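You operate a simulated robot arm through the tools that you are given. There is no shell and no other tool. Be economical: measure what you need, move in short steps, check, and stop when the job is done.

You are at the controls of a simulated robot arm. One attempt, no reset.

JOB
Put things in order on the table. At the end: the blue clip is on the brown serving tray; the yellow basket from the table stands where the white milk bottle stood; the white oil dish stands on top of the grey cooling grid; the white milk bottle stands where the white oil dish stood; whatever was shut is shut again. Leave all else as you found it, and nothing knocked over.

The check looks at the end state, three seconds after you hand in, the way a careful person would. Anything else that was tipped, shoved, dropped, spilled or broken makes it a failure.

ROBOT AND FRAMES
A 6-joint arm with a two-finger parallel gripper, fixed in place. Base frame: the origin is at the foot of the arm, x ahead of it, y to its left, z up; the work surface is at about z = 75. Units: cm, rad, N and s.
With the tool pointing down near the work surface it reaches from about 18 to 64 cm from the base axis. Its first joint turns from -1.152 to 1.152 rad. Payload 2.7 kg.
The tool frame sits at the grasp point between the pads (the TCP): z along the fingers, y along the line on which they close. The tips reach 2.3 cm beyond it. Largest opening 9.4 cm; finger width 3.8, thickness 1; the body of the gripper, 5.4 by 9.6 cm, starts 3.9 cm behind the TCP.
Orientation is that of the tool frame in the base frame, as [roll, pitch, yaw] about the fixed x, y, z axes, in that order (R = Rz(yaw) Ry(pitch) Rx(roll)). With the fingers straight down and closing along the base's y, the tool's x points along the base's -x, its y along +y and its z along -z.

CONTROLS
- The arm moves only by the tool arm_command. Its argument "moves" is a list of rows, each an object of numbers (a shift or turn left out is 0, a gripper value left out holds the last): "x", "y", "z": the shift along the tool's x, y, z in units of 400 mm (1.0 is 400 mm); "rx", "ry", "rz": the turn, a rotation vector about the tool's x, y, z in units of 120 degrees (1.0 is 120 degrees); "claw": the closure, from 0 (fully open) to 1 (shut). In form: [{"x": .., "y": .., "z": .., "rx": .., "ry": .., "rz": .., "claw": ..}, ...]. A call has 1 to 12 rows; each row is the pose to reach, as a shift and turn from the pose commanded when the call began, along the tool's axes at that moment. A call with a number of a shift or a turn outside -1 to 1 is refused whole. A row lasts 0.2 s, in which the tool goes at most 5 cm and 0.15 rad; a call with a longer step from one row to the next is refused whole, and so is a gripper value outside its range. A pose out of reach is approached as far as the arm can. The call stops where the force on the tool passes 40 N (or 10 N more than at its start, if that is more) or the arm is blocked; 0.2 s more then pass. Each finger travels about 4.5 cm/s and halts on what it meets, pressing with about 30 N; the grip force reading is that of the motor and also rises with nothing between the fingers. The clock runs only during rows and for 0.2 s after the last one: add rows that repeat a pose to give the fingers time. It gives the time, the measured TCP pose, the force on the tool (base axes), the opening and the grip force at its end, in the units of the frame above (readings bear some noise), with the torque about the TCP (base axes, N m) and any sound that the robot's microphone picked up, and new pictures: "pictures" is both (left out), scene, wrist or none.
- Cameras (640 x 400 px; columns grow to the right, rows downward): "scene" is fixed at [6.8, -42.96, 139.11]; the picture's right is [0.82, -0.57, 0.00], its down [-0.38, -0.56, -0.73] and it looks along [0.42, 0.61, -0.68] (base axes); focal length 237 px, centre (320, 200). "wrist" rides on the gripper at [8.6, 1.6, -7.5] in the tool frame; the picture's right is [-0.18, 0.98, 0.00], its down [-0.58, -0.11, -0.81] and it looks along [-0.79, -0.15, 0.59] (tool axes); focal length 243 px, centre (320, 200). There is no depth. A picture from a camera that has moved, and an enlarged one, comes with that camera's place and axes in the base frame and with its lens.
- enlarge(camera, box): a new picture of the part [left, top, right, bottom] of that camera's present view, enlarged. It takes no simulated time.
- hand_in(): hands the job in; it is judged then, once.

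Go step by step. Nothing tells you positions but the pictures and the camera data: compare them with the known pose of the tool, close in by small moves and look again before you grip or let go. The budget is 120 turns and 200 pictures, counting those below and the enlarged ones. Unless the task says otherwise, let go and move clear before handing in, and close with one line.

The tools are called as a command line: name --argument value ..., lists and objects as JSON in quotes. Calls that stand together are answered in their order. arm_command: Moves the arm, as the interface text tells. Its arguments: {"type":"object","properties":{"moves":{"type":"array","items":{"type":"object","properties":{"x":{"type":"number"},"y":{"type":"number"},"z":{"type":"number"},"rx":{"type":"number"},"ry":{"type":"number"},"rz":{"type":"number"},"claw":{"type":"number"}}}},"pictures":{"type":"string","enum":["both","scene","wrist","none"]}},"required":["moves"]} The other tools are called the same way: enlarge (camera, box) takes an enlarged picture of a part of a camera's view; hand_in () hands the job in.

At the start:

```text
t: 0.0
eef_pos: [45.39, -3.41, 109.19]
tool_rot: [3.141, 0.001, -3.141]
ft_force: [-0.9, 0.1, -0.2]
ft_torque: [-0.03, -0.05, 0.0]
opening: 9.4
grasp_force: 0.1
```

scene: 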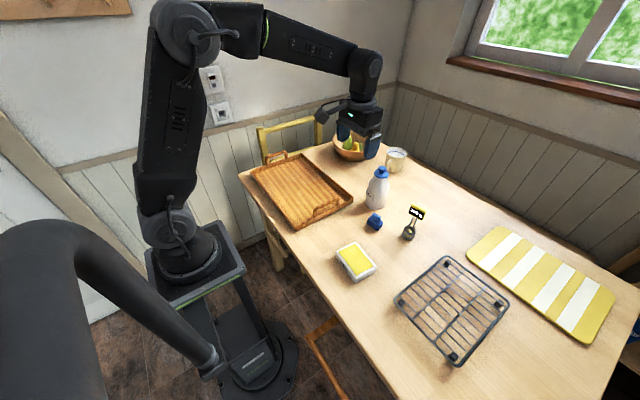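
wrist: 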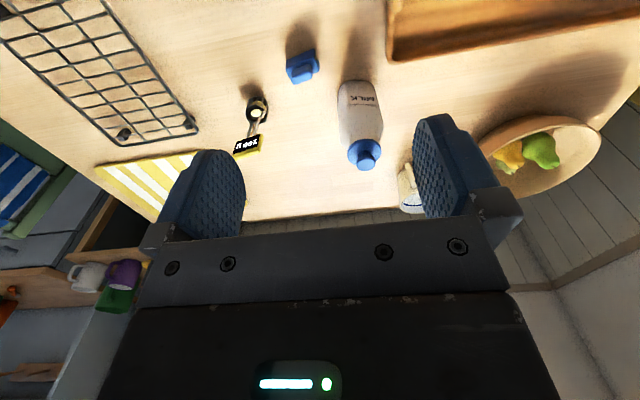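

I see the table with a tray, bowl, glass, milk bottle, blue clip, a card holder, a white/yellow box, a grid and a mat. I'll enlarge parts to identify the things.

enlarge --camera "scene" --box '[320, 130, 440, 205]'

enlarge --camera "scene" --box '[320, 190, 480, 290]'

enlarge --camera "scene" --box '[230, 100, 390, 200]'

```text
5.33 times, centred on (380, 168) of scene
camera zoom: at [6.8, -42.96, 139.11], right [0.82, -0.57, 0.0], down [-0.38, -0.56, -0.73], along [0.42, 0.61, -0.68], focal length 1264 px, centre (0, 373)
```

zoom: 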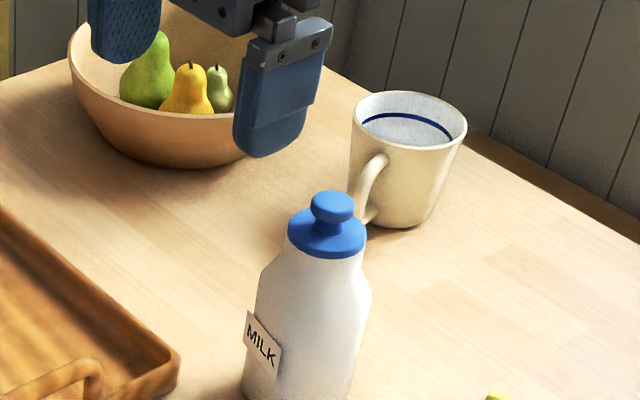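

```text
4.00 times, centred on (400, 240) of scene
camera zoom: at [6.8, -42.96, 139.11], right [0.82, -0.57, 0.0], down [-0.38, -0.56, -0.73], along [0.42, 0.61, -0.68], focal length 948 px, centre (0, 40)
```

zoom: 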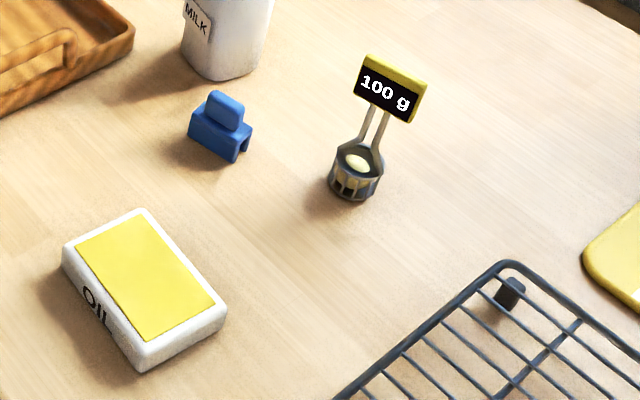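

```text
4.00 times, centred on (310, 150) of scene
camera zoom: at [6.8, -42.96, 139.11], right [0.82, -0.57, 0.0], down [-0.38, -0.56, -0.73], along [0.42, 0.61, -0.68], focal length 948 px, centre (360, 400)
```

zoom: 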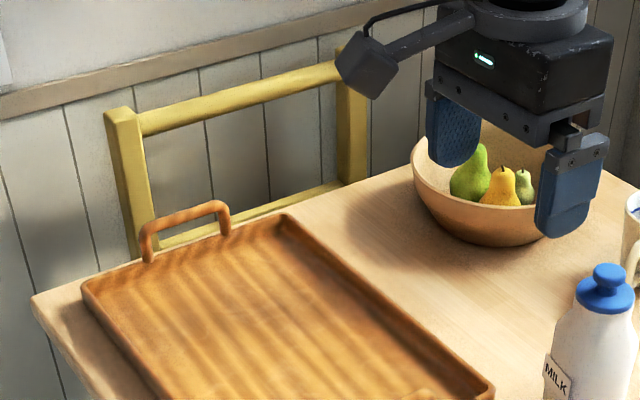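

The white dish reads "OIL"; the tagged little thing may be the yellow basket. I look closer.

enlarge --camera "scene" --box '[393, 198, 433, 246]'

enlarge --camera "wrist" --box '[200, 20, 360, 170]'

enlarge --camera "scene" --box '[380, 200, 640, 380]'

enlarge --camera "wrist" --box '[0, 120, 200, 400]'

```text
8.33 times, centred on (413, 222) of scene
camera zoom: at [6.8, -42.96, 139.11], right [0.82, -0.57, 0.0], down [-0.38, -0.56, -0.73], along [0.42, 0.61, -0.68], focal length 1976 px, centre (-455, 17)
```

zoom: 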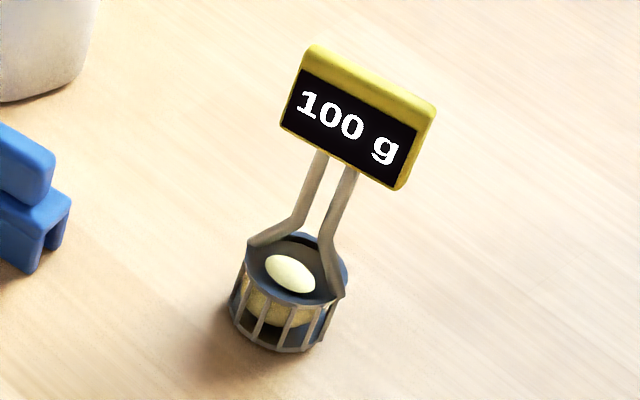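

```text
2.67 times, centred on (280, 95) of wrist
camera zoom: at [36.66, -1.88, 116.71], right [0.18, 0.98, 0.0], down [0.58, -0.11, 0.81], along [0.79, -0.15, -0.59], focal length 647 px, centre (427, 480)
```

zoom: 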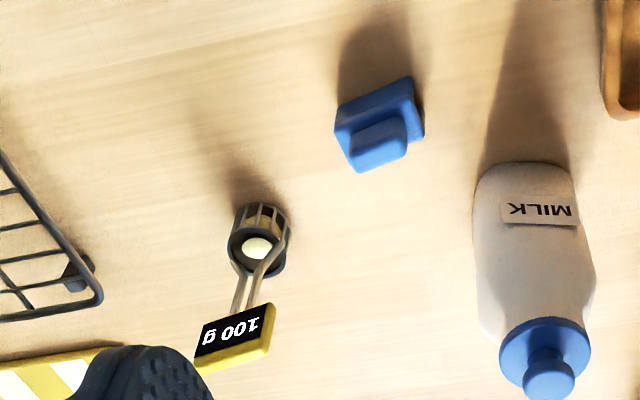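

```text
2.22 times, centred on (510, 290) of scene
camera zoom: at [6.8, -42.96, 139.11], right [0.82, -0.57, 0.0], down [-0.38, -0.56, -0.73], along [0.42, 0.61, -0.68], focal length 527 px, centre (-102, 0)
```

zoom: 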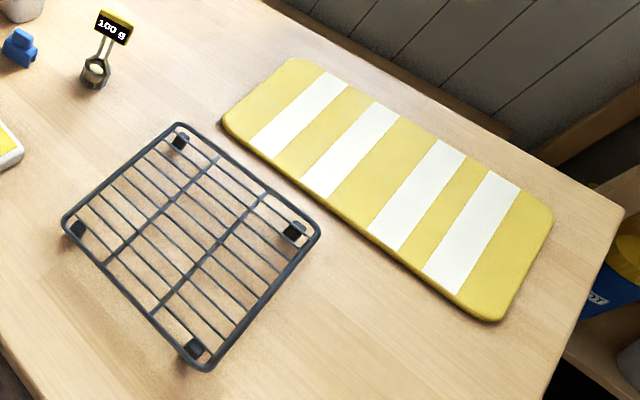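

```text
1.43 times, centred on (100, 260) of wrist
camera zoom: at [36.66, -1.88, 116.71], right [0.18, 0.98, 0.0], down [0.58, -0.11, 0.81], along [0.79, -0.15, -0.59], focal length 347 px, centre (634, 114)
```

zoom: 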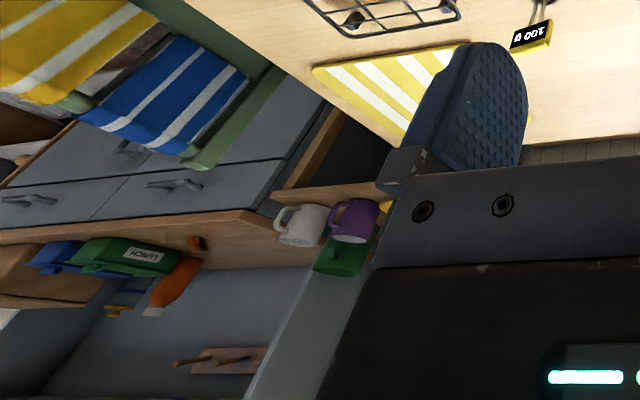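

The small cage with the yellow "100 g" tag must be the yellow basket at about (60.7,-17.9). The bottle is near (62.3,-0.3), the clip near (53.8,-8.2), the dish near (38.5,-16), the grid centre near (51,-39.5) and the tray near (43,24). First I go above the clip.

arm_command --moves '[{"x": -0.04, "y": -0.024, "z": 0.09}, {"x": -0.08, "y": -0.048, "z": 0.18}, {"x": -0.12, "y": -0.072, "z": 0.27}, {"x": -0.16, "y": -0.096, "z": 0.36}, {"x": -0.21, "y": -0.12, "z": 0.45}, {"x": -0.21, "y": -0.12, "z": 0.45}]'

```text
t: 1.4
eef_pos: [53.98, -8.48, 91.13]
tool_rot: [3.141, 0.0, 3.141]
ft_force: [0.0, 0.3, 0.6]
ft_torque: [0.03, 0.01, -0.01]
opening: 9.4
grasp_force: 0.1
camera wrist: at [45.05, -6.85, 98.61], right [0.18, 0.98, 0.0], down [0.58, -0.11, 0.81], along [0.79, -0.15, -0.59], focal length 243 px, centre (320, 200)
```

scene: 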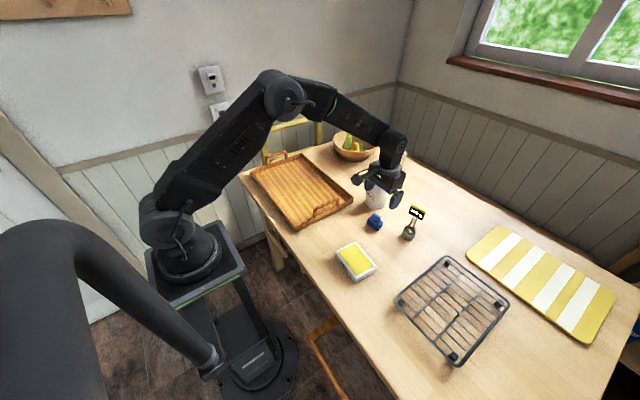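
wrist: 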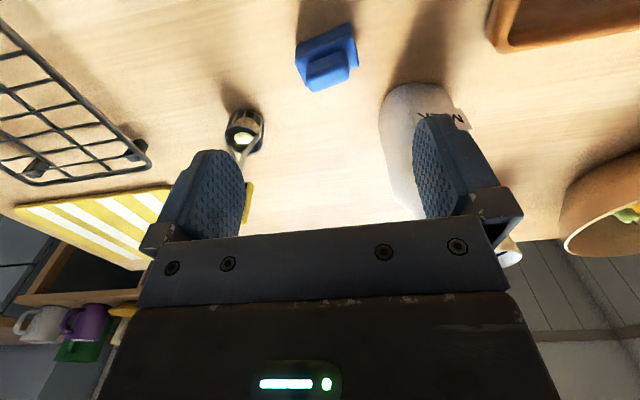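

The clip shows near (54.4,-8.1). I check its orientation.

enlarge --camera "wrist" --box '[270, 0, 390, 110]'

enlarge --camera "scene" --box '[355, 205, 395, 235]'

```text
3.64 times, centred on (330, 55) of wrist
camera zoom: at [45.05, -6.85, 98.61], right [0.18, 0.98, 0.0], down [0.58, -0.11, 0.81], along [0.79, -0.15, -0.59], focal length 882 px, centre (284, 727)
```

zoom: 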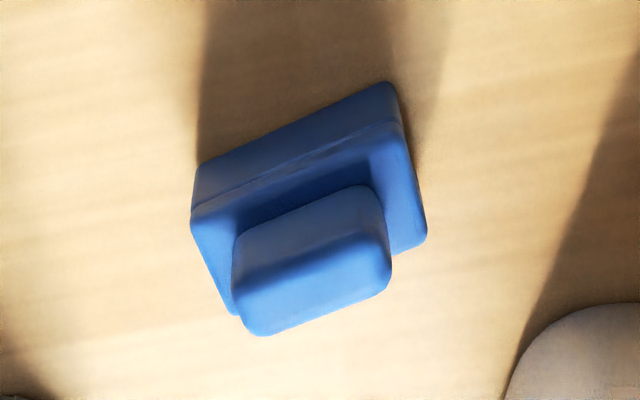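

```text
13.33 times, centred on (375, 220) of scene
camera zoom: at [6.8, -42.96, 139.11], right [0.82, -0.57, 0.0], down [-0.38, -0.56, -0.73], along [0.42, 0.61, -0.68], focal length 3161 px, centre (-413, -67)
```

zoom: 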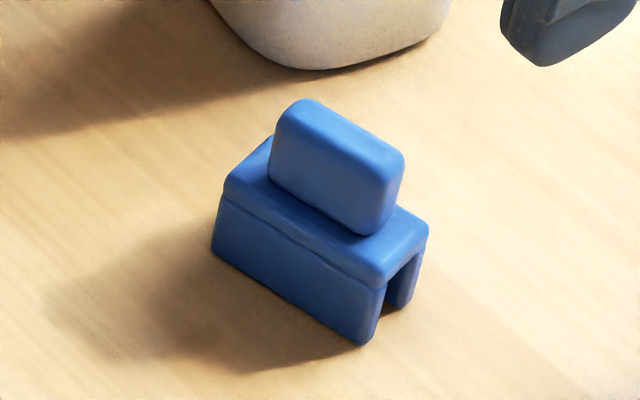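

The clip lies with its long side near y (about 10.8° off). I turn, centre and descend partway.

arm_command --moves '[{"x": -0.015, "y": 0.012, "z": 0.06, "rz": -0.045}, {"x": -0.015, "y": 0.012, "z": 0.12, "rz": -0.09}, {"x": -0.015, "y": 0.012, "z": 0.18, "rz": -0.09}, {"x": -0.015, "y": 0.012, "z": 0.18, "rz": -0.09}]' --pictures "wrist"

enlarge --camera "scene" --box '[335, 170, 435, 240]'

```text
t: 2.4
eef_pos: [54.55, -7.83, 83.79]
tool_rot: [3.141, 0.0, -2.953]
ft_force: [0.3, 0.3, -0.2]
ft_torque: [0.04, 0.03, 0.02]
opening: 9.41
grasp_force: 0.0
camera wrist: at [45.55, -7.87, 91.32], right [0.0, 1.0, 0.0], down [0.59, 0.0, 0.81], along [0.81, 0.0, -0.59], focal length 243 px, centre (320, 200)
```

wrist: 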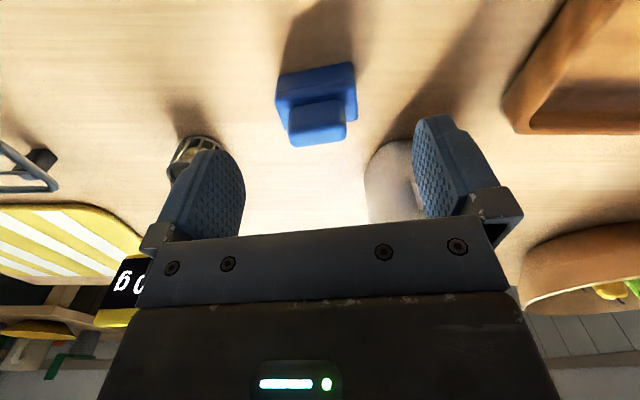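

```text
5.71 times, centred on (385, 205) of scene
camera zoom: at [6.8, -42.96, 139.11], right [0.82, -0.57, 0.0], down [-0.38, -0.56, -0.73], along [0.42, 0.61, -0.68], focal length 1355 px, centre (-51, 171)
```

zoom: 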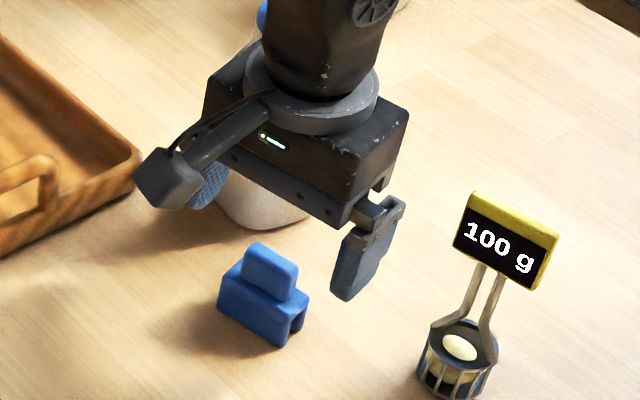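

The clip is centred between the fingers. I go down and close.

arm_command --moves '[{"z": 0.05}, {"z": 0.1}, {"z": 0.14}, {"z": 0.14, "claw": 0.5}, {"z": 0.14, "claw": 1}, {"z": 0.14, "claw": 1}, {"z": 0.14, "claw": 1}, {"z": 0.14, "claw": 1}, {"z": 0.14, "claw": 1}]' --pictures "scene"

```text
t: 4.4
eef_pos: [54.45, -7.92, 78.25]
tool_rot: [3.141, 0.0, -2.953]
ft_force: [-0.5, 0.1, -0.9]
ft_torque: [0.02, 0.01, 0.03]
opening: 4.92
grasp_force: 30.4
```

scene: 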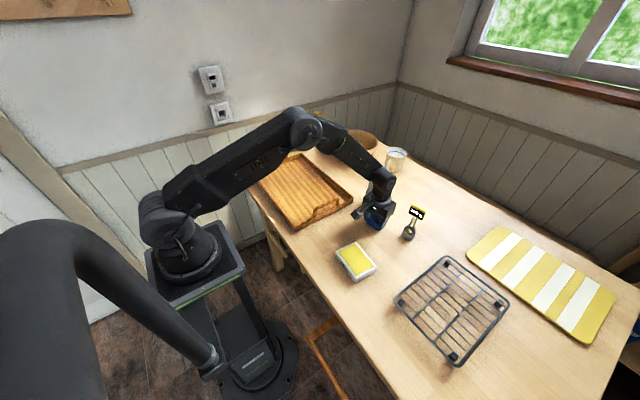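

The clip is held (opening 4.9). I lift and carry it over the tray.

arm_command --moves '[{"z": -0.12}, {"z": -0.24}, {"z": -0.36}, {"x": 0.02, "y": 0.113, "z": -0.36}, {"x": 0.04, "y": 0.226, "z": -0.36}, {"x": 0.06, "y": 0.339, "z": -0.36}, {"x": 0.08, "y": 0.452, "z": -0.36}, {"x": 0.1, "y": 0.565, "z": -0.36}, {"x": 0.12, "y": 0.678, "z": -0.36}, {"x": 0.141, "y": 0.79, "z": -0.36}, {"x": 0.141, "y": 0.79, "z": -0.36}]'

```text
t: 6.8
eef_pos: [42.56, 22.34, 92.87]
tool_rot: [3.141, -0.001, -2.952]
ft_force: [0.4, 0.7, 0.7]
ft_torque: [-0.04, -0.02, 0.01]
opening: 4.92
grasp_force: 30.1
camera wrist: at [33.76, 22.3, 100.36], right [0.0, 1.0, 0.0], down [0.59, 0.0, 0.81], along [0.81, 0.0, -0.59], focal length 243 px, centre (320, 200)
```

scene: 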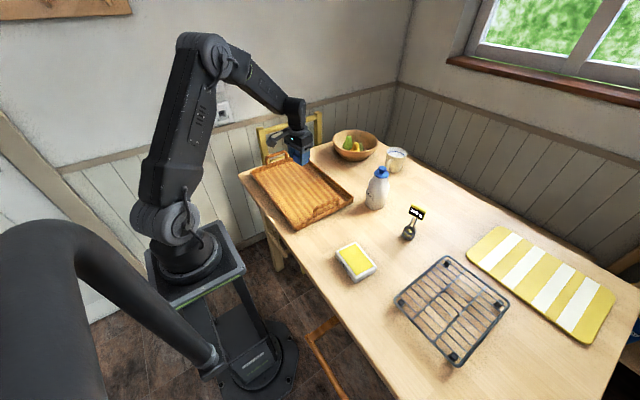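
wrist: 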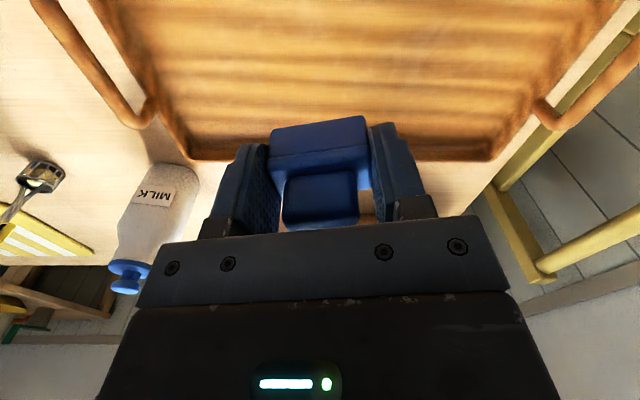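

The clip hangs over the tray floor. I lower it and feel for contact.

arm_command --moves '[{"z": 0.1}, {"z": 0.2}, {"z": 0.29}, {"z": 0.3}, {"z": 0.305}, {"z": 0.31}]'

enlarge --camera "scene" --box '[240, 130, 360, 230]'

```text
t: 8.2
eef_pos: [42.9, 22.19, 80.59]
tool_rot: [3.139, 0.002, -2.953]
ft_force: [0.3, -0.3, -0.9]
ft_torque: [0.03, 0.01, -0.02]
opening: 4.92
grasp_force: 29.5
camera wrist: at [34.03, 22.21, 87.98], right [0.0, 1.0, 0.0], down [0.59, 0.0, 0.81], along [0.81, 0.0, -0.59], focal length 243 px, centre (320, 200)
```

scene: 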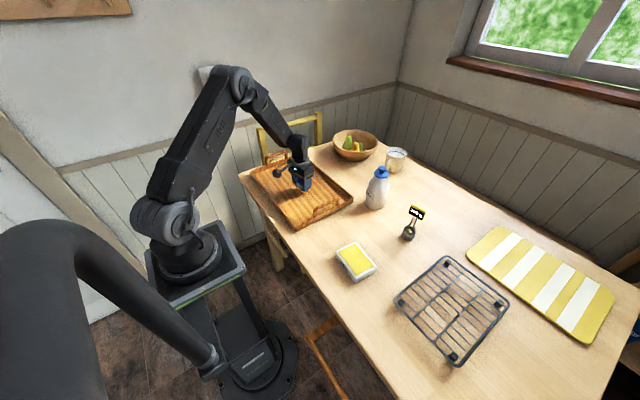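
wrist: 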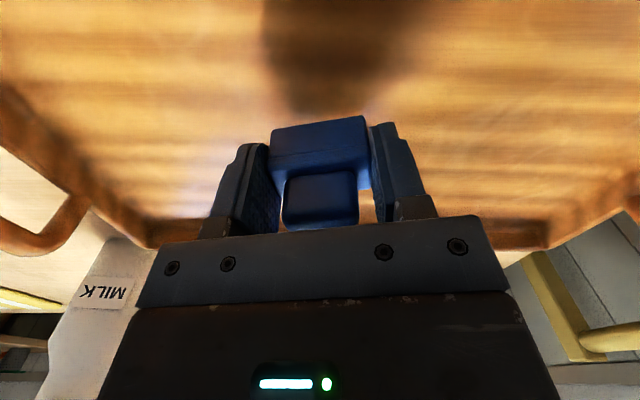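

```text
4.00 times, centred on (300, 180) of scene
camera zoom: at [6.8, -42.96, 139.11], right [0.82, -0.57, 0.0], down [-0.38, -0.56, -0.73], along [0.42, 0.61, -0.68], focal length 948 px, centre (400, 280)
```

zoom: 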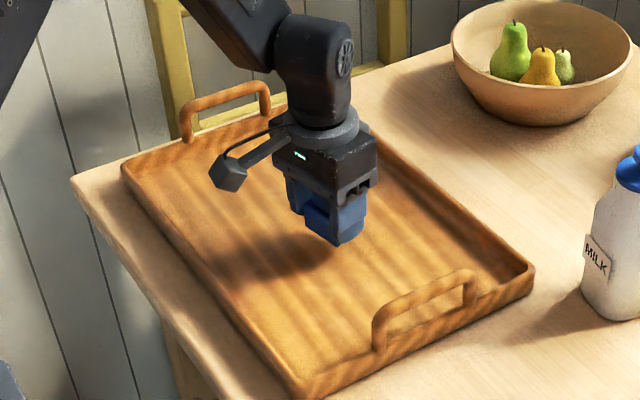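

Still in the air. I lower in 2 mm steps to contact.

arm_command --moves '[{"z": 0.005}, {"z": 0.01}, {"z": 0.015}, {"z": 0.02}, {"z": 0.025}, {"z": 0.03}, {"z": 0.035}]' --pictures "none"

```text
t: 9.8
eef_pos: [42.98, 22.19, 79.15]
tool_rot: [3.141, 0.002, -2.953]
ft_force: [-3.1, -2.1, 9.3]
ft_torque: [-0.08, 0.04, 0.01]
opening: 4.95
grasp_force: 30.2
```

Contact at z about 79.15. I release and rise.

arm_command --moves '[{"claw": 0.7, "z": -0.002}, {"claw": 0.4, "z": -0.002}, {"claw": 0, "z": -0.002}, {"claw": 0, "z": -0.002}, {"claw": 0, "z": -0.002}, {"claw": 0, "z": -0.002}, {"z": -0.1, "claw": 0}, {"z": -0.2, "claw": 0}, {"z": -0.3, "claw": 0}, {"z": -0.36, "claw": 0}]'

```text
t: 12.0
eef_pos: [42.97, 22.16, 93.65]
tool_rot: [-3.141, -0.001, -2.953]
ft_force: [0.1, -0.3, -0.1]
ft_torque: [0.0, 0.03, 0.0]
opening: 9.41
grasp_force: 0.0
camera wrist: at [33.99, 22.2, 101.01], right [0.0, 1.0, 0.0], down [0.59, 0.0, 0.81], along [0.81, 0.0, -0.59], focal length 243 px, centre (320, 200)
```

scene: 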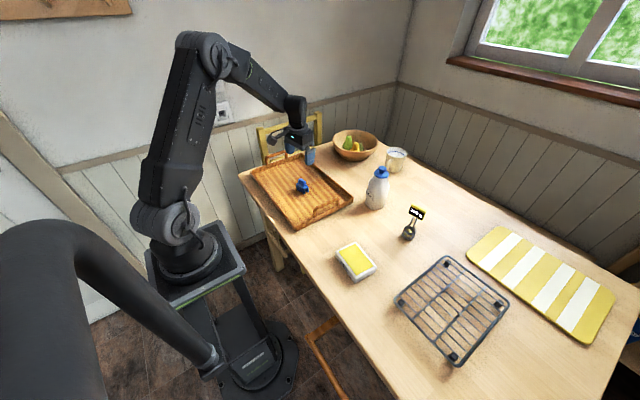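
wrist: 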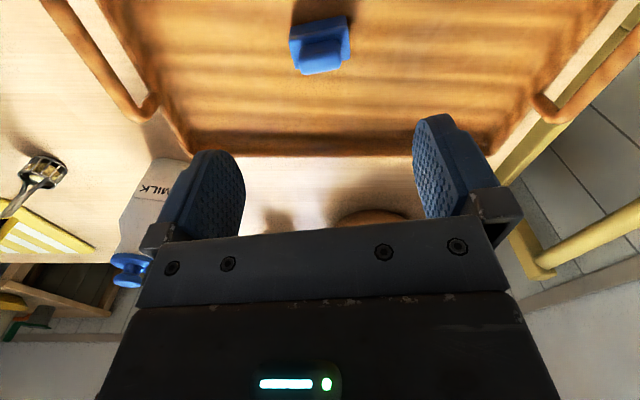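

The clip sits on the tray. Next I go above the oil dish, turning the fingers to close along its short side.

arm_command --moves '[{"x": 0.0322, "y": -0.1019, "rz": -0.0676}, {"x": 0.0644, "y": -0.2038, "rz": -0.1352}, {"x": 0.0966, "y": -0.3057, "rz": -0.2028}, {"x": 0.1288, "y": -0.4076, "rz": -0.2704}, {"x": 0.161, "y": -0.5095, "rz": -0.338}, {"x": 0.1932, "y": -0.6114, "rz": -0.4056}, {"x": 0.2254, "y": -0.7133, "rz": -0.4732}, {"x": 0.2576, "y": -0.8152, "rz": -0.5408}, {"x": 0.29, "y": -0.917, "rz": -0.608}, {"x": 0.29, "y": -0.917, "rz": -0.608}]'

```text
t: 14.2
eef_pos: [38.38, -16.17, 93.41]
tool_rot: [3.141, -0.001, -1.68]
ft_force: [0.1, 0.7, -0.1]
ft_torque: [-0.02, 0.06, 0.01]
opening: 9.4
grasp_force: 0.0
camera wrist: at [35.81, -24.62, 100.77], right [-0.96, 0.29, 0.0], down [0.17, 0.57, 0.81], along [0.23, 0.77, -0.59], focal length 243 px, centre (320, 200)
```

scene: 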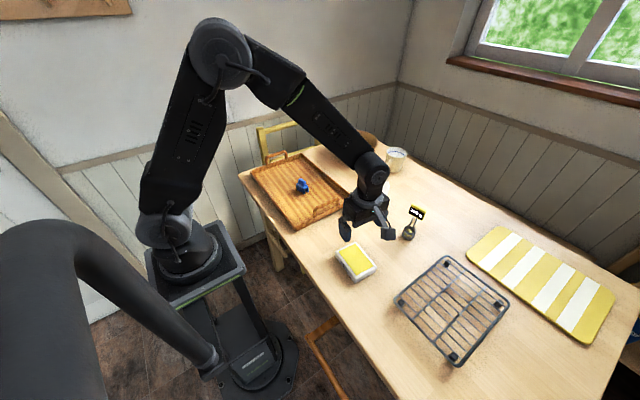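
wrist: 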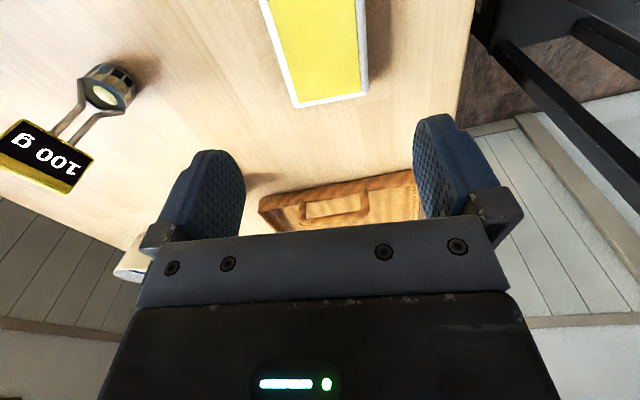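

The dish is centred at about (38.3,-16) and aligned. I descend partway and look.

arm_command --moves '[{"z": 0.1}, {"z": 0.2}, {"z": 0.28}, {"z": 0.31}, {"z": 0.31}]'

enlarge --camera "scene" --box '[310, 200, 410, 290]'

```text
t: 15.4
eef_pos: [38.35, -15.93, 80.92]
tool_rot: [3.139, 0.001, -1.68]
ft_force: [0.4, -0.3, -0.2]
ft_torque: [0.0, 0.0, 0.01]
opening: 9.38
grasp_force: 0.0
camera wrist: at [35.67, -24.33, 88.44], right [-0.96, 0.29, 0.0], down [0.17, 0.57, 0.81], along [0.23, 0.77, -0.59], focal length 243 px, centre (320, 200)
```

scene: 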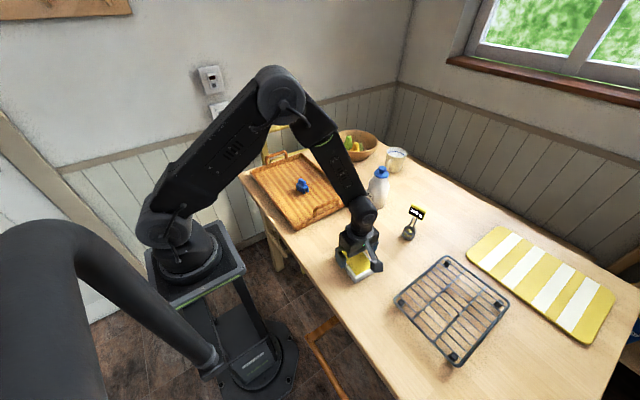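
wrist: 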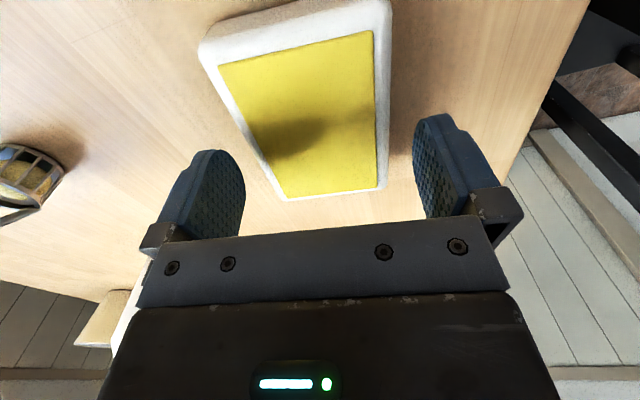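

```text
4.44 times, centred on (360, 245) of scene
camera zoom: at [6.8, -42.96, 139.11], right [0.82, -0.57, 0.0], down [-0.38, -0.56, -0.73], along [0.42, 0.61, -0.68], focal length 1054 px, centre (142, 0)
```

zoom: 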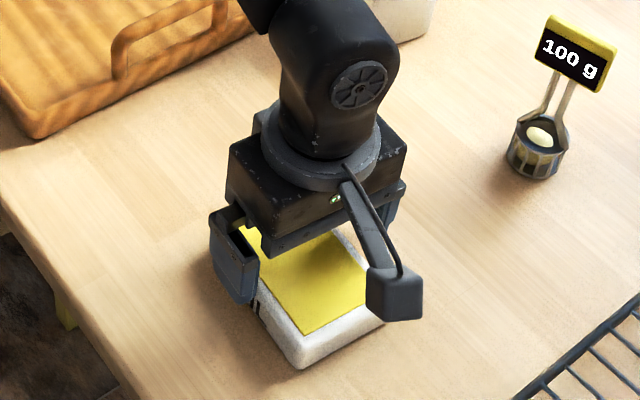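

Well centred. I descend and close on it.

arm_command --moves '[{"z": 0.04}, {"z": 0.078}, {"z": 0.078}, {"z": 0.078, "claw": 0.2}, {"z": 0.078, "claw": 0.3}, {"z": 0.078, "claw": 0.6}, {"z": 0.078, "claw": 1}, {"z": 0.078, "claw": 1}, {"z": 0.078, "claw": 1}]'

```text
t: 17.4
eef_pos: [38.41, -16.0, 77.74]
tool_rot: [3.141, 0.0, -1.679]
ft_force: [1.1, 0.2, -1.9]
ft_torque: [-0.08, -0.08, 0.04]
opening: 7.98
grasp_force: 29.9
camera wrist: at [35.73, -24.37, 85.26], right [-0.96, 0.29, 0.0], down [0.17, 0.57, 0.81], along [0.23, 0.77, -0.59], focal length 243 px, centre (320, 200)
```

scene: 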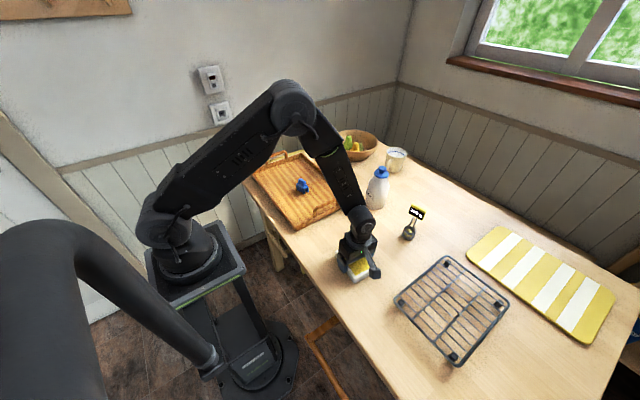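
wrist: 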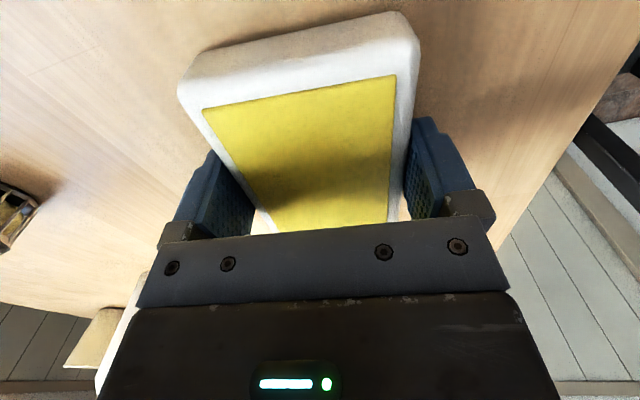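

The dish is held (opening 8.0). I lift it level and carry it over the grid.

arm_command --moves '[{"z": -0.04}, {"z": -0.1}, {"z": -0.17}, {"z": -0.25}, {"x": 0.066, "y": -0.033, "z": -0.25}, {"x": 0.14, "y": -0.07, "z": -0.25}, {"x": 0.22, "y": -0.109, "z": -0.25}, {"x": 0.3, "y": -0.149, "z": -0.25}, {"x": 0.38, "y": -0.189, "z": -0.25}, {"x": 0.46, "y": -0.229, "z": -0.25}, {"x": 0.525, "y": -0.261, "z": -0.25}, {"x": 0.525, "y": -0.261, "z": -0.25}]'

enlarge --camera "scene" --box '[370, 200, 530, 380]'

```text
t: 20.0
eef_pos: [46.36, -37.89, 87.78]
tool_rot: [-3.141, 0.001, -1.679]
ft_force: [0.0, 0.3, -4.9]
ft_torque: [-0.02, -0.02, -0.03]
opening: 7.98
grasp_force: 30.2
camera wrist: at [43.74, -46.39, 95.21], right [-0.96, 0.29, 0.0], down [0.17, 0.56, 0.81], along [0.23, 0.77, -0.59], focal length 243 px, centre (320, 200)
```

scene: 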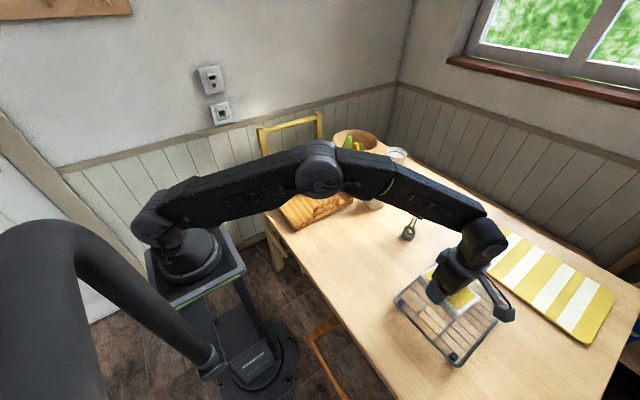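
wrist: 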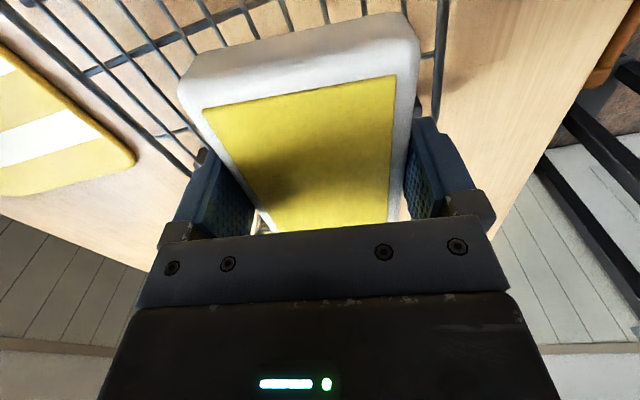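

```text
2.22 times, centred on (450, 290) of scene
camera zoom: at [6.8, -42.96, 139.1], right [0.82, -0.57, 0.0], down [-0.38, -0.56, -0.73], along [0.42, 0.61, -0.68], focal length 527 px, centre (31, 0)
```

zoom: 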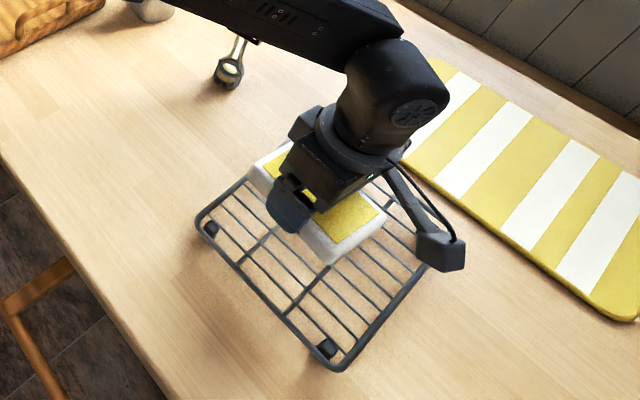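

The dish is over the grid. I shift slightly toward its middle and lower, then look.

arm_command --moves '[{"x": 0.0097, "y": -0.026, "z": 0.04}, {"x": 0.0097, "y": -0.026, "z": 0.09}, {"x": 0.0097, "y": -0.026, "z": 0.13}, {"x": 0.0097, "y": -0.026, "z": 0.13}]' --pictures "none"

enlarge --camera "scene" --box '[370, 220, 530, 370]'

```text
t: 21.0
eef_pos: [47.48, -38.48, 82.71]
tool_rot: [3.14, 0.0, -1.678]
ft_force: [-0.6, -0.5, -4.6]
ft_torque: [0.01, 0.03, 0.0]
opening: 7.98
grasp_force: 30.4
```

```text
2.67 times, centred on (450, 295) of scene
camera zoom: at [6.8, -42.96, 139.1], right [0.82, -0.57, 0.0], down [-0.38, -0.56, -0.73], along [0.42, 0.61, -0.68], focal length 632 px, centre (-27, -53)
```

zoom: 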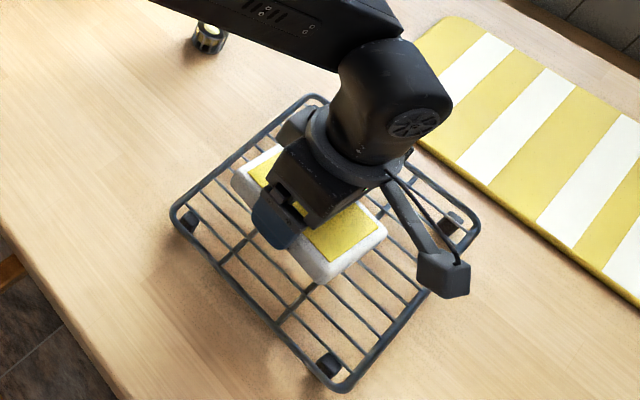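

Well placed over the grid. I step down gently.

arm_command --moves '[{"z": 0.006}, {"z": 0.012}, {"z": 0.018}, {"z": 0.024}, {"z": 0.03}]' --pictures "none"

```text
t: 22.2
eef_pos: [47.38, -38.45, 81.4]
tool_rot: [-3.141, 0.002, -1.679]
ft_force: [-0.2, 0.4, -5.1]
ft_torque: [0.01, 0.0, -0.01]
opening: 7.98
grasp_force: 30.1
```

arm_command --moves '[{"z": 0.005}, {"z": 0.01}, {"z": 0.015}, {"z": 0.015}]' --pictures "none"

enlarge --camera "scene" --box '[400, 250, 500, 340]'

```text
t: 23.2
eef_pos: [47.54, -38.54, 81.05]
tool_rot: [-3.141, 0.0, -1.681]
ft_force: [-1.6, 3.2, 5.7]
ft_torque: [0.41, 0.29, -0.02]
opening: 7.95
grasp_force: 29.7
```

```text
4.44 times, centred on (450, 295) of scene
camera zoom: at [6.79, -42.95, 139.11], right [0.82, -0.57, 0.0], down [-0.38, -0.56, -0.73], along [0.42, 0.61, -0.68], focal length 1054 px, centre (-258, -222)
```

zoom: 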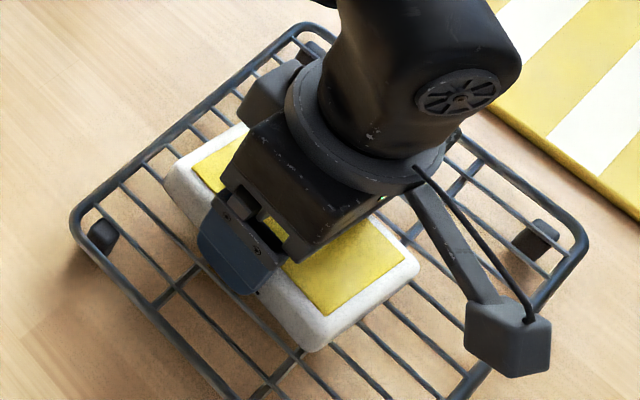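

It rests on the grid. I release and rise.

arm_command --moves '[{"claw": 0.1}, {"claw": 0}, {"claw": 0}, {"claw": 0}, {"z": -0.05, "claw": 0}, {"z": -0.1, "claw": 0}, {"z": -0.2, "claw": 0}, {"z": -0.3, "claw": 0}, {"z": -0.3, "claw": 0}]'

enlarge --camera "scene" --box '[390, 240, 510, 360]'

```text
t: 25.2
eef_pos: [47.48, -38.56, 92.89]
tool_rot: [-3.14, 0.001, -1.679]
ft_force: [0.3, -0.4, -0.7]
ft_torque: [-0.02, 0.0, 0.0]
opening: 9.43
grasp_force: 0.1
camera wrist: at [44.93, -46.97, 100.49], right [-0.96, 0.29, 0.0], down [0.17, 0.57, 0.81], along [0.23, 0.77, -0.59], focal length 243 px, centre (320, 200)
```

scene: 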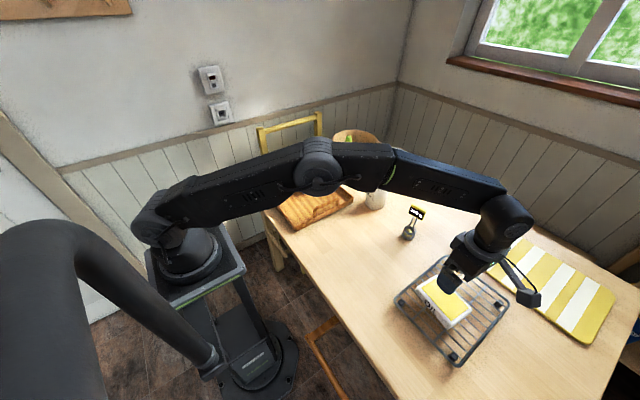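
wrist: 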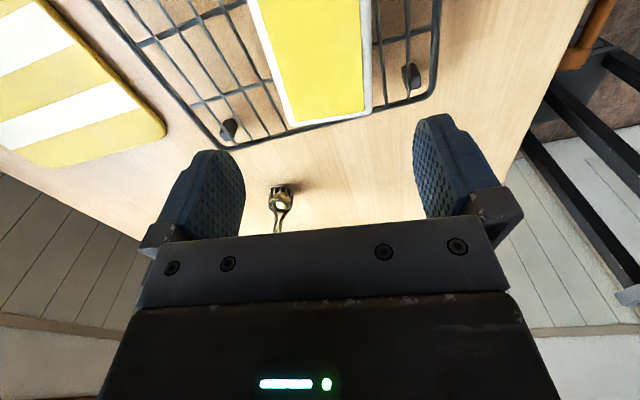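

```text
3.33 times, centred on (450, 300) of scene
camera zoom: at [6.8, -42.96, 139.11], right [0.82, -0.57, 0.0], down [-0.38, -0.56, -0.73], along [0.42, 0.61, -0.68], focal length 790 px, centre (-113, -133)
```

zoom: 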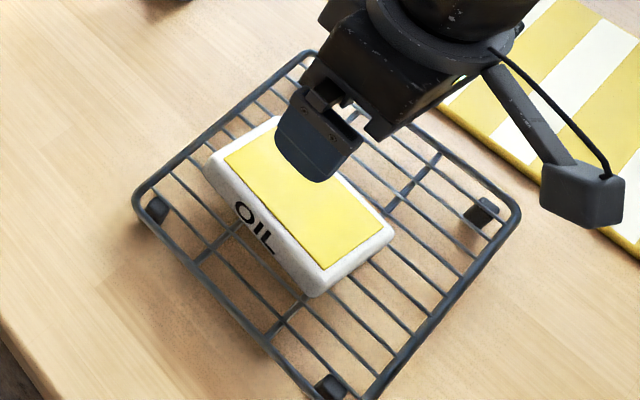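

The dish stands on the grid. Now I go back in front of the bottle, camera side toward the base.

arm_command --moves '[{"x": -0.09, "y": 0.0137, "z": -0.02, "rz": 0.0698}, {"x": -0.18, "y": 0.0274, "z": -0.04, "rz": 0.1396}, {"x": -0.27, "y": 0.0411, "z": -0.05, "rz": 0.2094}, {"x": -0.36, "y": 0.0548, "z": -0.05, "rz": 0.2792}, {"x": -0.45, "y": 0.0685, "z": -0.05, "rz": 0.349}, {"x": -0.54, "y": 0.0822, "z": -0.05, "rz": 0.4188}, {"x": -0.63, "y": 0.0959, "z": -0.05, "rz": 0.4886}, {"x": -0.72, "y": 0.1096, "z": -0.05, "rz": 0.5584}, {"x": -0.81, "y": 0.1233, "z": -0.05, "rz": 0.6282}, {"x": -0.9025, "y": 0.137, "z": -0.05, "rz": 0.698}, {"x": -0.9025, "y": 0.137, "z": -0.05, "rz": 0.698}]'

enlarge --camera "scene" --box '[340, 155, 420, 215]'

```text
t: 27.6
eef_pos: [46.0, -1.93, 94.93]
tool_rot: [3.141, 0.001, 3.139]
ft_force: [0.6, 0.1, 0.4]
ft_torque: [0.02, 0.02, 0.0]
opening: 9.41
grasp_force: 0.2
camera wrist: at [37.26, -0.32, 102.38], right [0.18, 0.98, 0.0], down [0.58, -0.11, 0.81], along [0.79, -0.15, -0.59], focal length 243 px, centre (320, 200)
```

scene: 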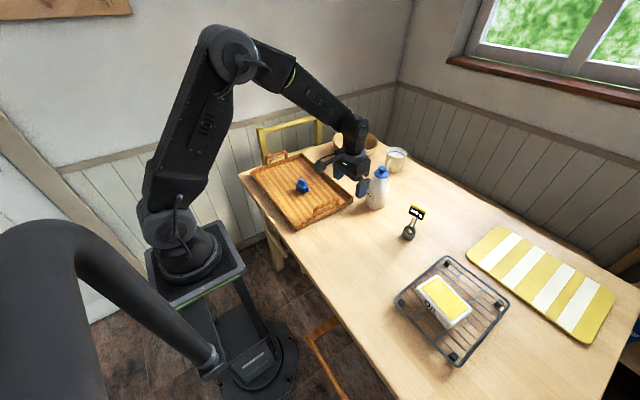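
wrist: 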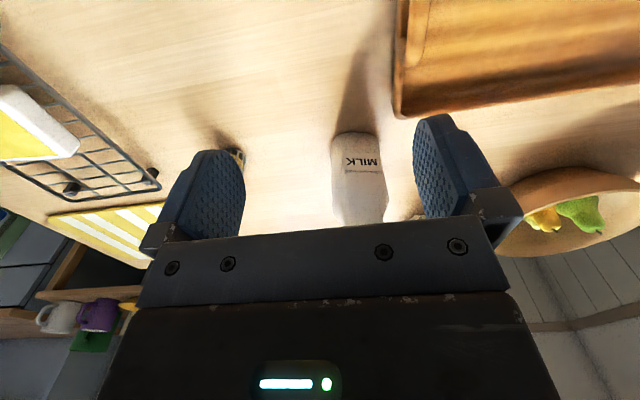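

```text
6.67 times, centred on (380, 185) of scene
camera zoom: at [6.8, -42.96, 139.11], right [0.82, -0.57, 0.0], down [-0.38, -0.56, -0.73], along [0.42, 0.61, -0.68], focal length 1580 px, centre (-80, 300)
```

zoom: 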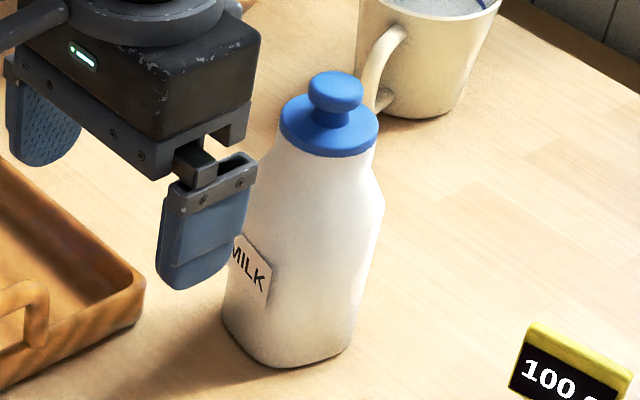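

I enlarge the bottle in the wrist view to find its sides and yaw.

enlarge --camera "wrist" --box '[290, 110, 430, 230]'

```text
3.33 times, centred on (360, 170) of wrist
camera zoom: at [37.26, -0.32, 102.38], right [0.18, 0.98, 0.0], down [0.58, -0.11, 0.81], along [0.79, -0.15, -0.59], focal length 809 px, centre (187, 300)
```

zoom: 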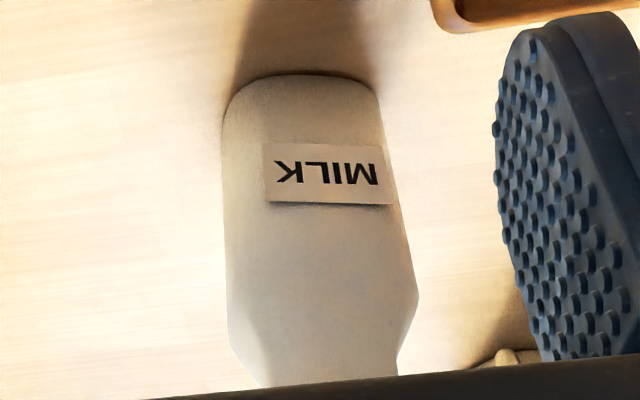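

I take the bottle as centred near (62.9, 0.15), rotated about -11°, body about 7 cm wide with the shoulder at z≈86. I yaw to match, then tilt the tool outward to grip its body from the side.

arm_command --moves '[{"x": -0.05, "y": 0.06, "rz": 0.05}, {"x": -0.105, "y": 0.1175, "rz": 0.0955}, {"x": -0.105, "y": 0.1175, "rz": 0.0955}]' --pictures "none"

arm_command --moves '[{"ry": -0.068}, {"ry": -0.136}, {"ry": -0.204}, {"ry": -0.272}, {"ry": -0.34}, {"ry": -0.408}, {"ry": -0.476}, {"ry": -0.542}, {"ry": -0.542}]'

```text
t: 28.4
eef_pos: [50.26, 2.75, 94.91]
tool_rot: [3.141, -0.001, 2.942]
ft_force: [0.2, 0.4, -0.2]
ft_torque: [0.05, -0.03, 0.02]
opening: 9.38
grasp_force: 0.0
```

```text
t: 30.4
eef_pos: [50.22, 2.73, 94.83]
tool_rot: [-3.128, 1.135, 2.953]
ft_force: [0.4, 0.3, -0.8]
ft_torque: [-0.01, -0.02, 0.03]
opening: 9.4
grasp_force: 0.0
out of reach, approached as far as the arm can: row 5
camera wrist: at [40.26, 6.41, 90.27], right [0.27, 0.95, 0.16], down [-0.5, 0.0, 0.87], along [0.82, -0.32, 0.47], focal length 243 px, centre (320, 200)
```

scene: 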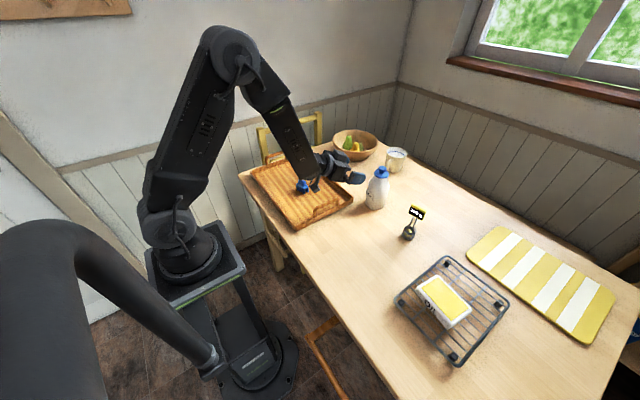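
wrist: 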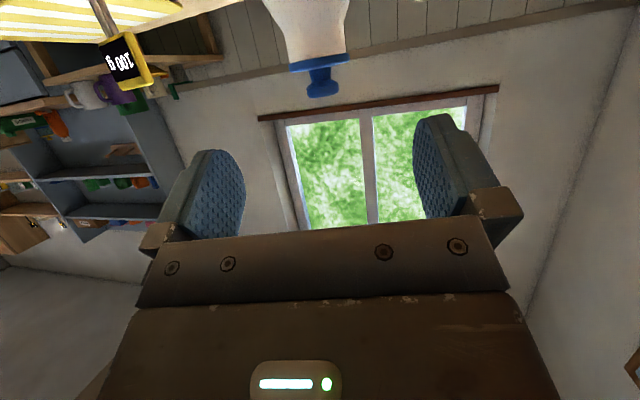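

The tilt works but puts the camera on the underside. I untilt and flip the hand half a turn so the camera rides on top.

arm_command --moves '[{"ry": 0.068}, {"ry": 0.136}, {"ry": 0.204}, {"ry": 0.272}, {"ry": 0.34}, {"ry": 0.408}, {"ry": 0.476}, {"ry": 0.542}, {"ry": 0.542}]' --pictures "none"

arm_command --moves '[{"rz": -0.07}, {"rz": -0.14}, {"rz": -0.21}, {"rz": -0.28}, {"rz": -0.35}, {"rz": -0.42}, {"rz": -0.49}, {"rz": -0.56}, {"rz": -0.63}, {"rz": -0.7}, {"rz": -0.75}, {"rz": -0.75}]' --pictures "none"

arm_command --moves '[{"rz": -0.07}, {"rz": -0.14}, {"rz": -0.21}, {"rz": -0.28}, {"rz": -0.35}, {"rz": -0.42}, {"rz": -0.49}, {"rz": -0.56}, {"rz": -0.63}, {"rz": -0.7}, {"rz": -0.75}, {"rz": -0.75}]'

```text
t: 32.4
eef_pos: [50.13, 2.58, 94.92]
tool_rot: [3.139, -0.002, 2.943]
ft_force: [0.0, 0.7, -0.2]
ft_torque: [0.0, 0.01, -0.01]
opening: 9.42
grasp_force: 0.0
out of reach, approached as far as the arm can: row 5
```

```text
t: 35.0
eef_pos: [50.23, 2.71, 94.81]
tool_rot: [3.141, 0.001, -1.768]
ft_force: [-1.1, -0.3, 0.2]
ft_torque: [-0.02, 0.0, 0.02]
opening: 9.4
grasp_force: 0.0
```

```text
t: 37.6
eef_pos: [50.14, 2.56, 94.98]
tool_rot: [-3.141, -0.001, -0.197]
ft_force: [0.1, 0.2, -0.4]
ft_torque: [0.01, 0.04, -0.02]
opening: 9.37
grasp_force: 0.1
camera wrist: at [58.28, -0.7, 102.4], right [-0.37, -0.93, 0.0], down [-0.55, 0.22, 0.81], along [-0.75, 0.3, -0.59], focal length 243 px, centre (320, 200)
```

scene: 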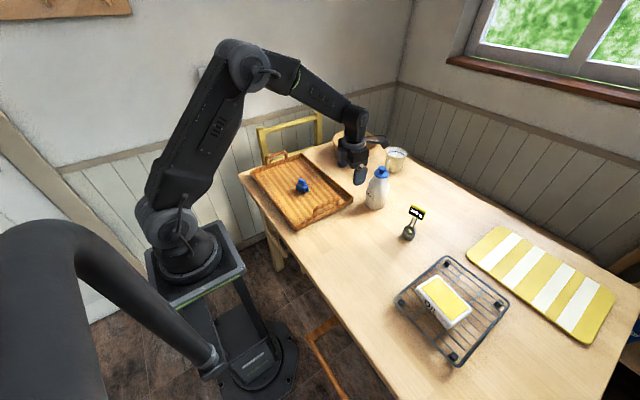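
wrist: 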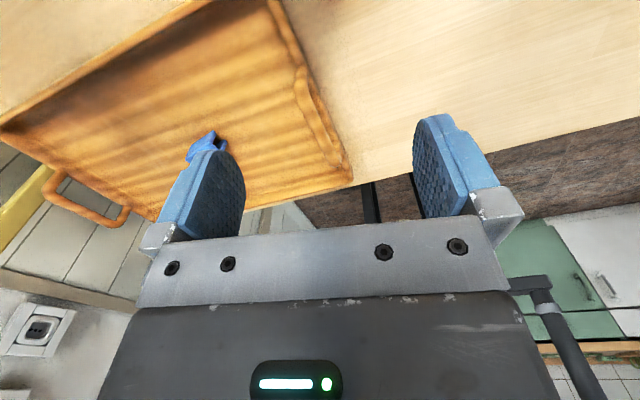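

The flip worked; now I tilt outward with the camera on top.

arm_command --moves '[{"ry": 0.068}, {"ry": 0.136}, {"ry": 0.204}, {"ry": 0.272}, {"ry": 0.34}, {"ry": 0.408}, {"ry": 0.476}, {"ry": 0.542}, {"ry": 0.542}]'

```text
t: 39.6
eef_pos: [50.21, 2.7, 94.91]
tool_rot: [-3.139, -1.137, -0.201]
ft_force: [-0.2, -0.2, 0.0]
ft_torque: [-0.03, 0.01, 0.0]
opening: 9.39
grasp_force: 0.0
out of reach, approached as far as the arm can: row 5
camera wrist: at [46.76, 1.74, 105.92], right [-0.27, -0.95, -0.17], down [-0.94, 0.3, -0.19], along [0.23, 0.11, -0.97], focal length 243 px, centre (320, 200)
```

scene: 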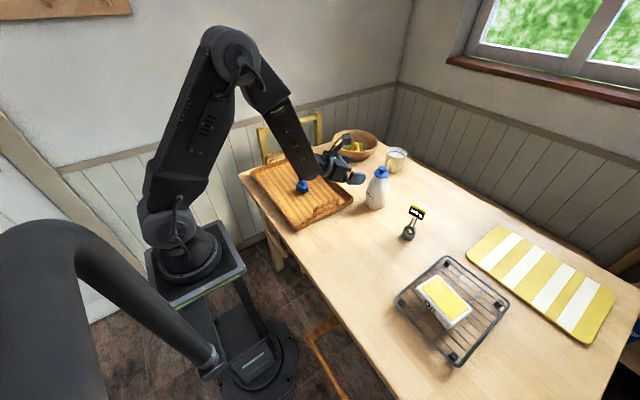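
wrist: 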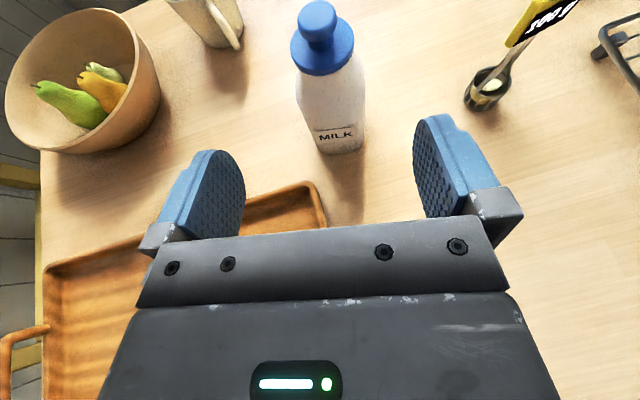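

Clear view: bottle axis near (62.7, 0). I advance half way along the approach line and check.

arm_command --moves '[{"x": -0.018, "z": 0.06}, {"x": -0.036, "z": 0.12}, {"x": -0.054, "z": 0.18}, {"x": -0.054, "z": 0.18}]'

```text
t: 40.6
eef_pos: [55.58, 1.76, 90.05]
tool_rot: [3.135, -1.134, -0.201]
ft_force: [-0.3, 0.1, -0.1]
ft_torque: [0.02, -0.02, -0.02]
opening: 9.4
grasp_force: 0.0
camera wrist: at [52.2, 0.79, 100.96], right [-0.28, -0.95, -0.16], down [-0.93, 0.31, -0.19], along [0.23, 0.1, -0.97], focal length 243 px, centre (320, 200)
```

scene: 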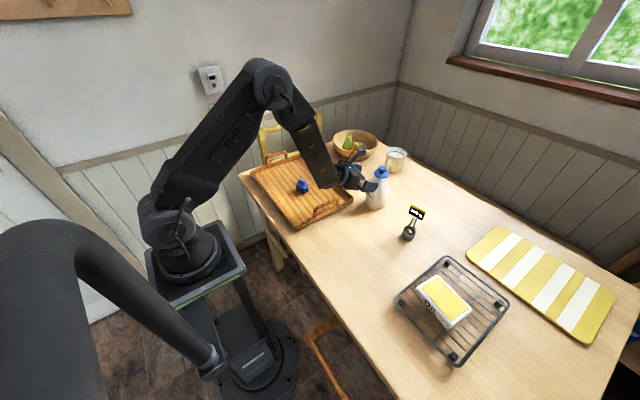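
wrist: 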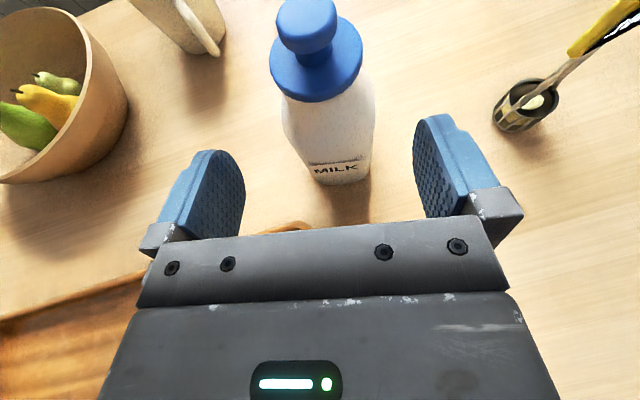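

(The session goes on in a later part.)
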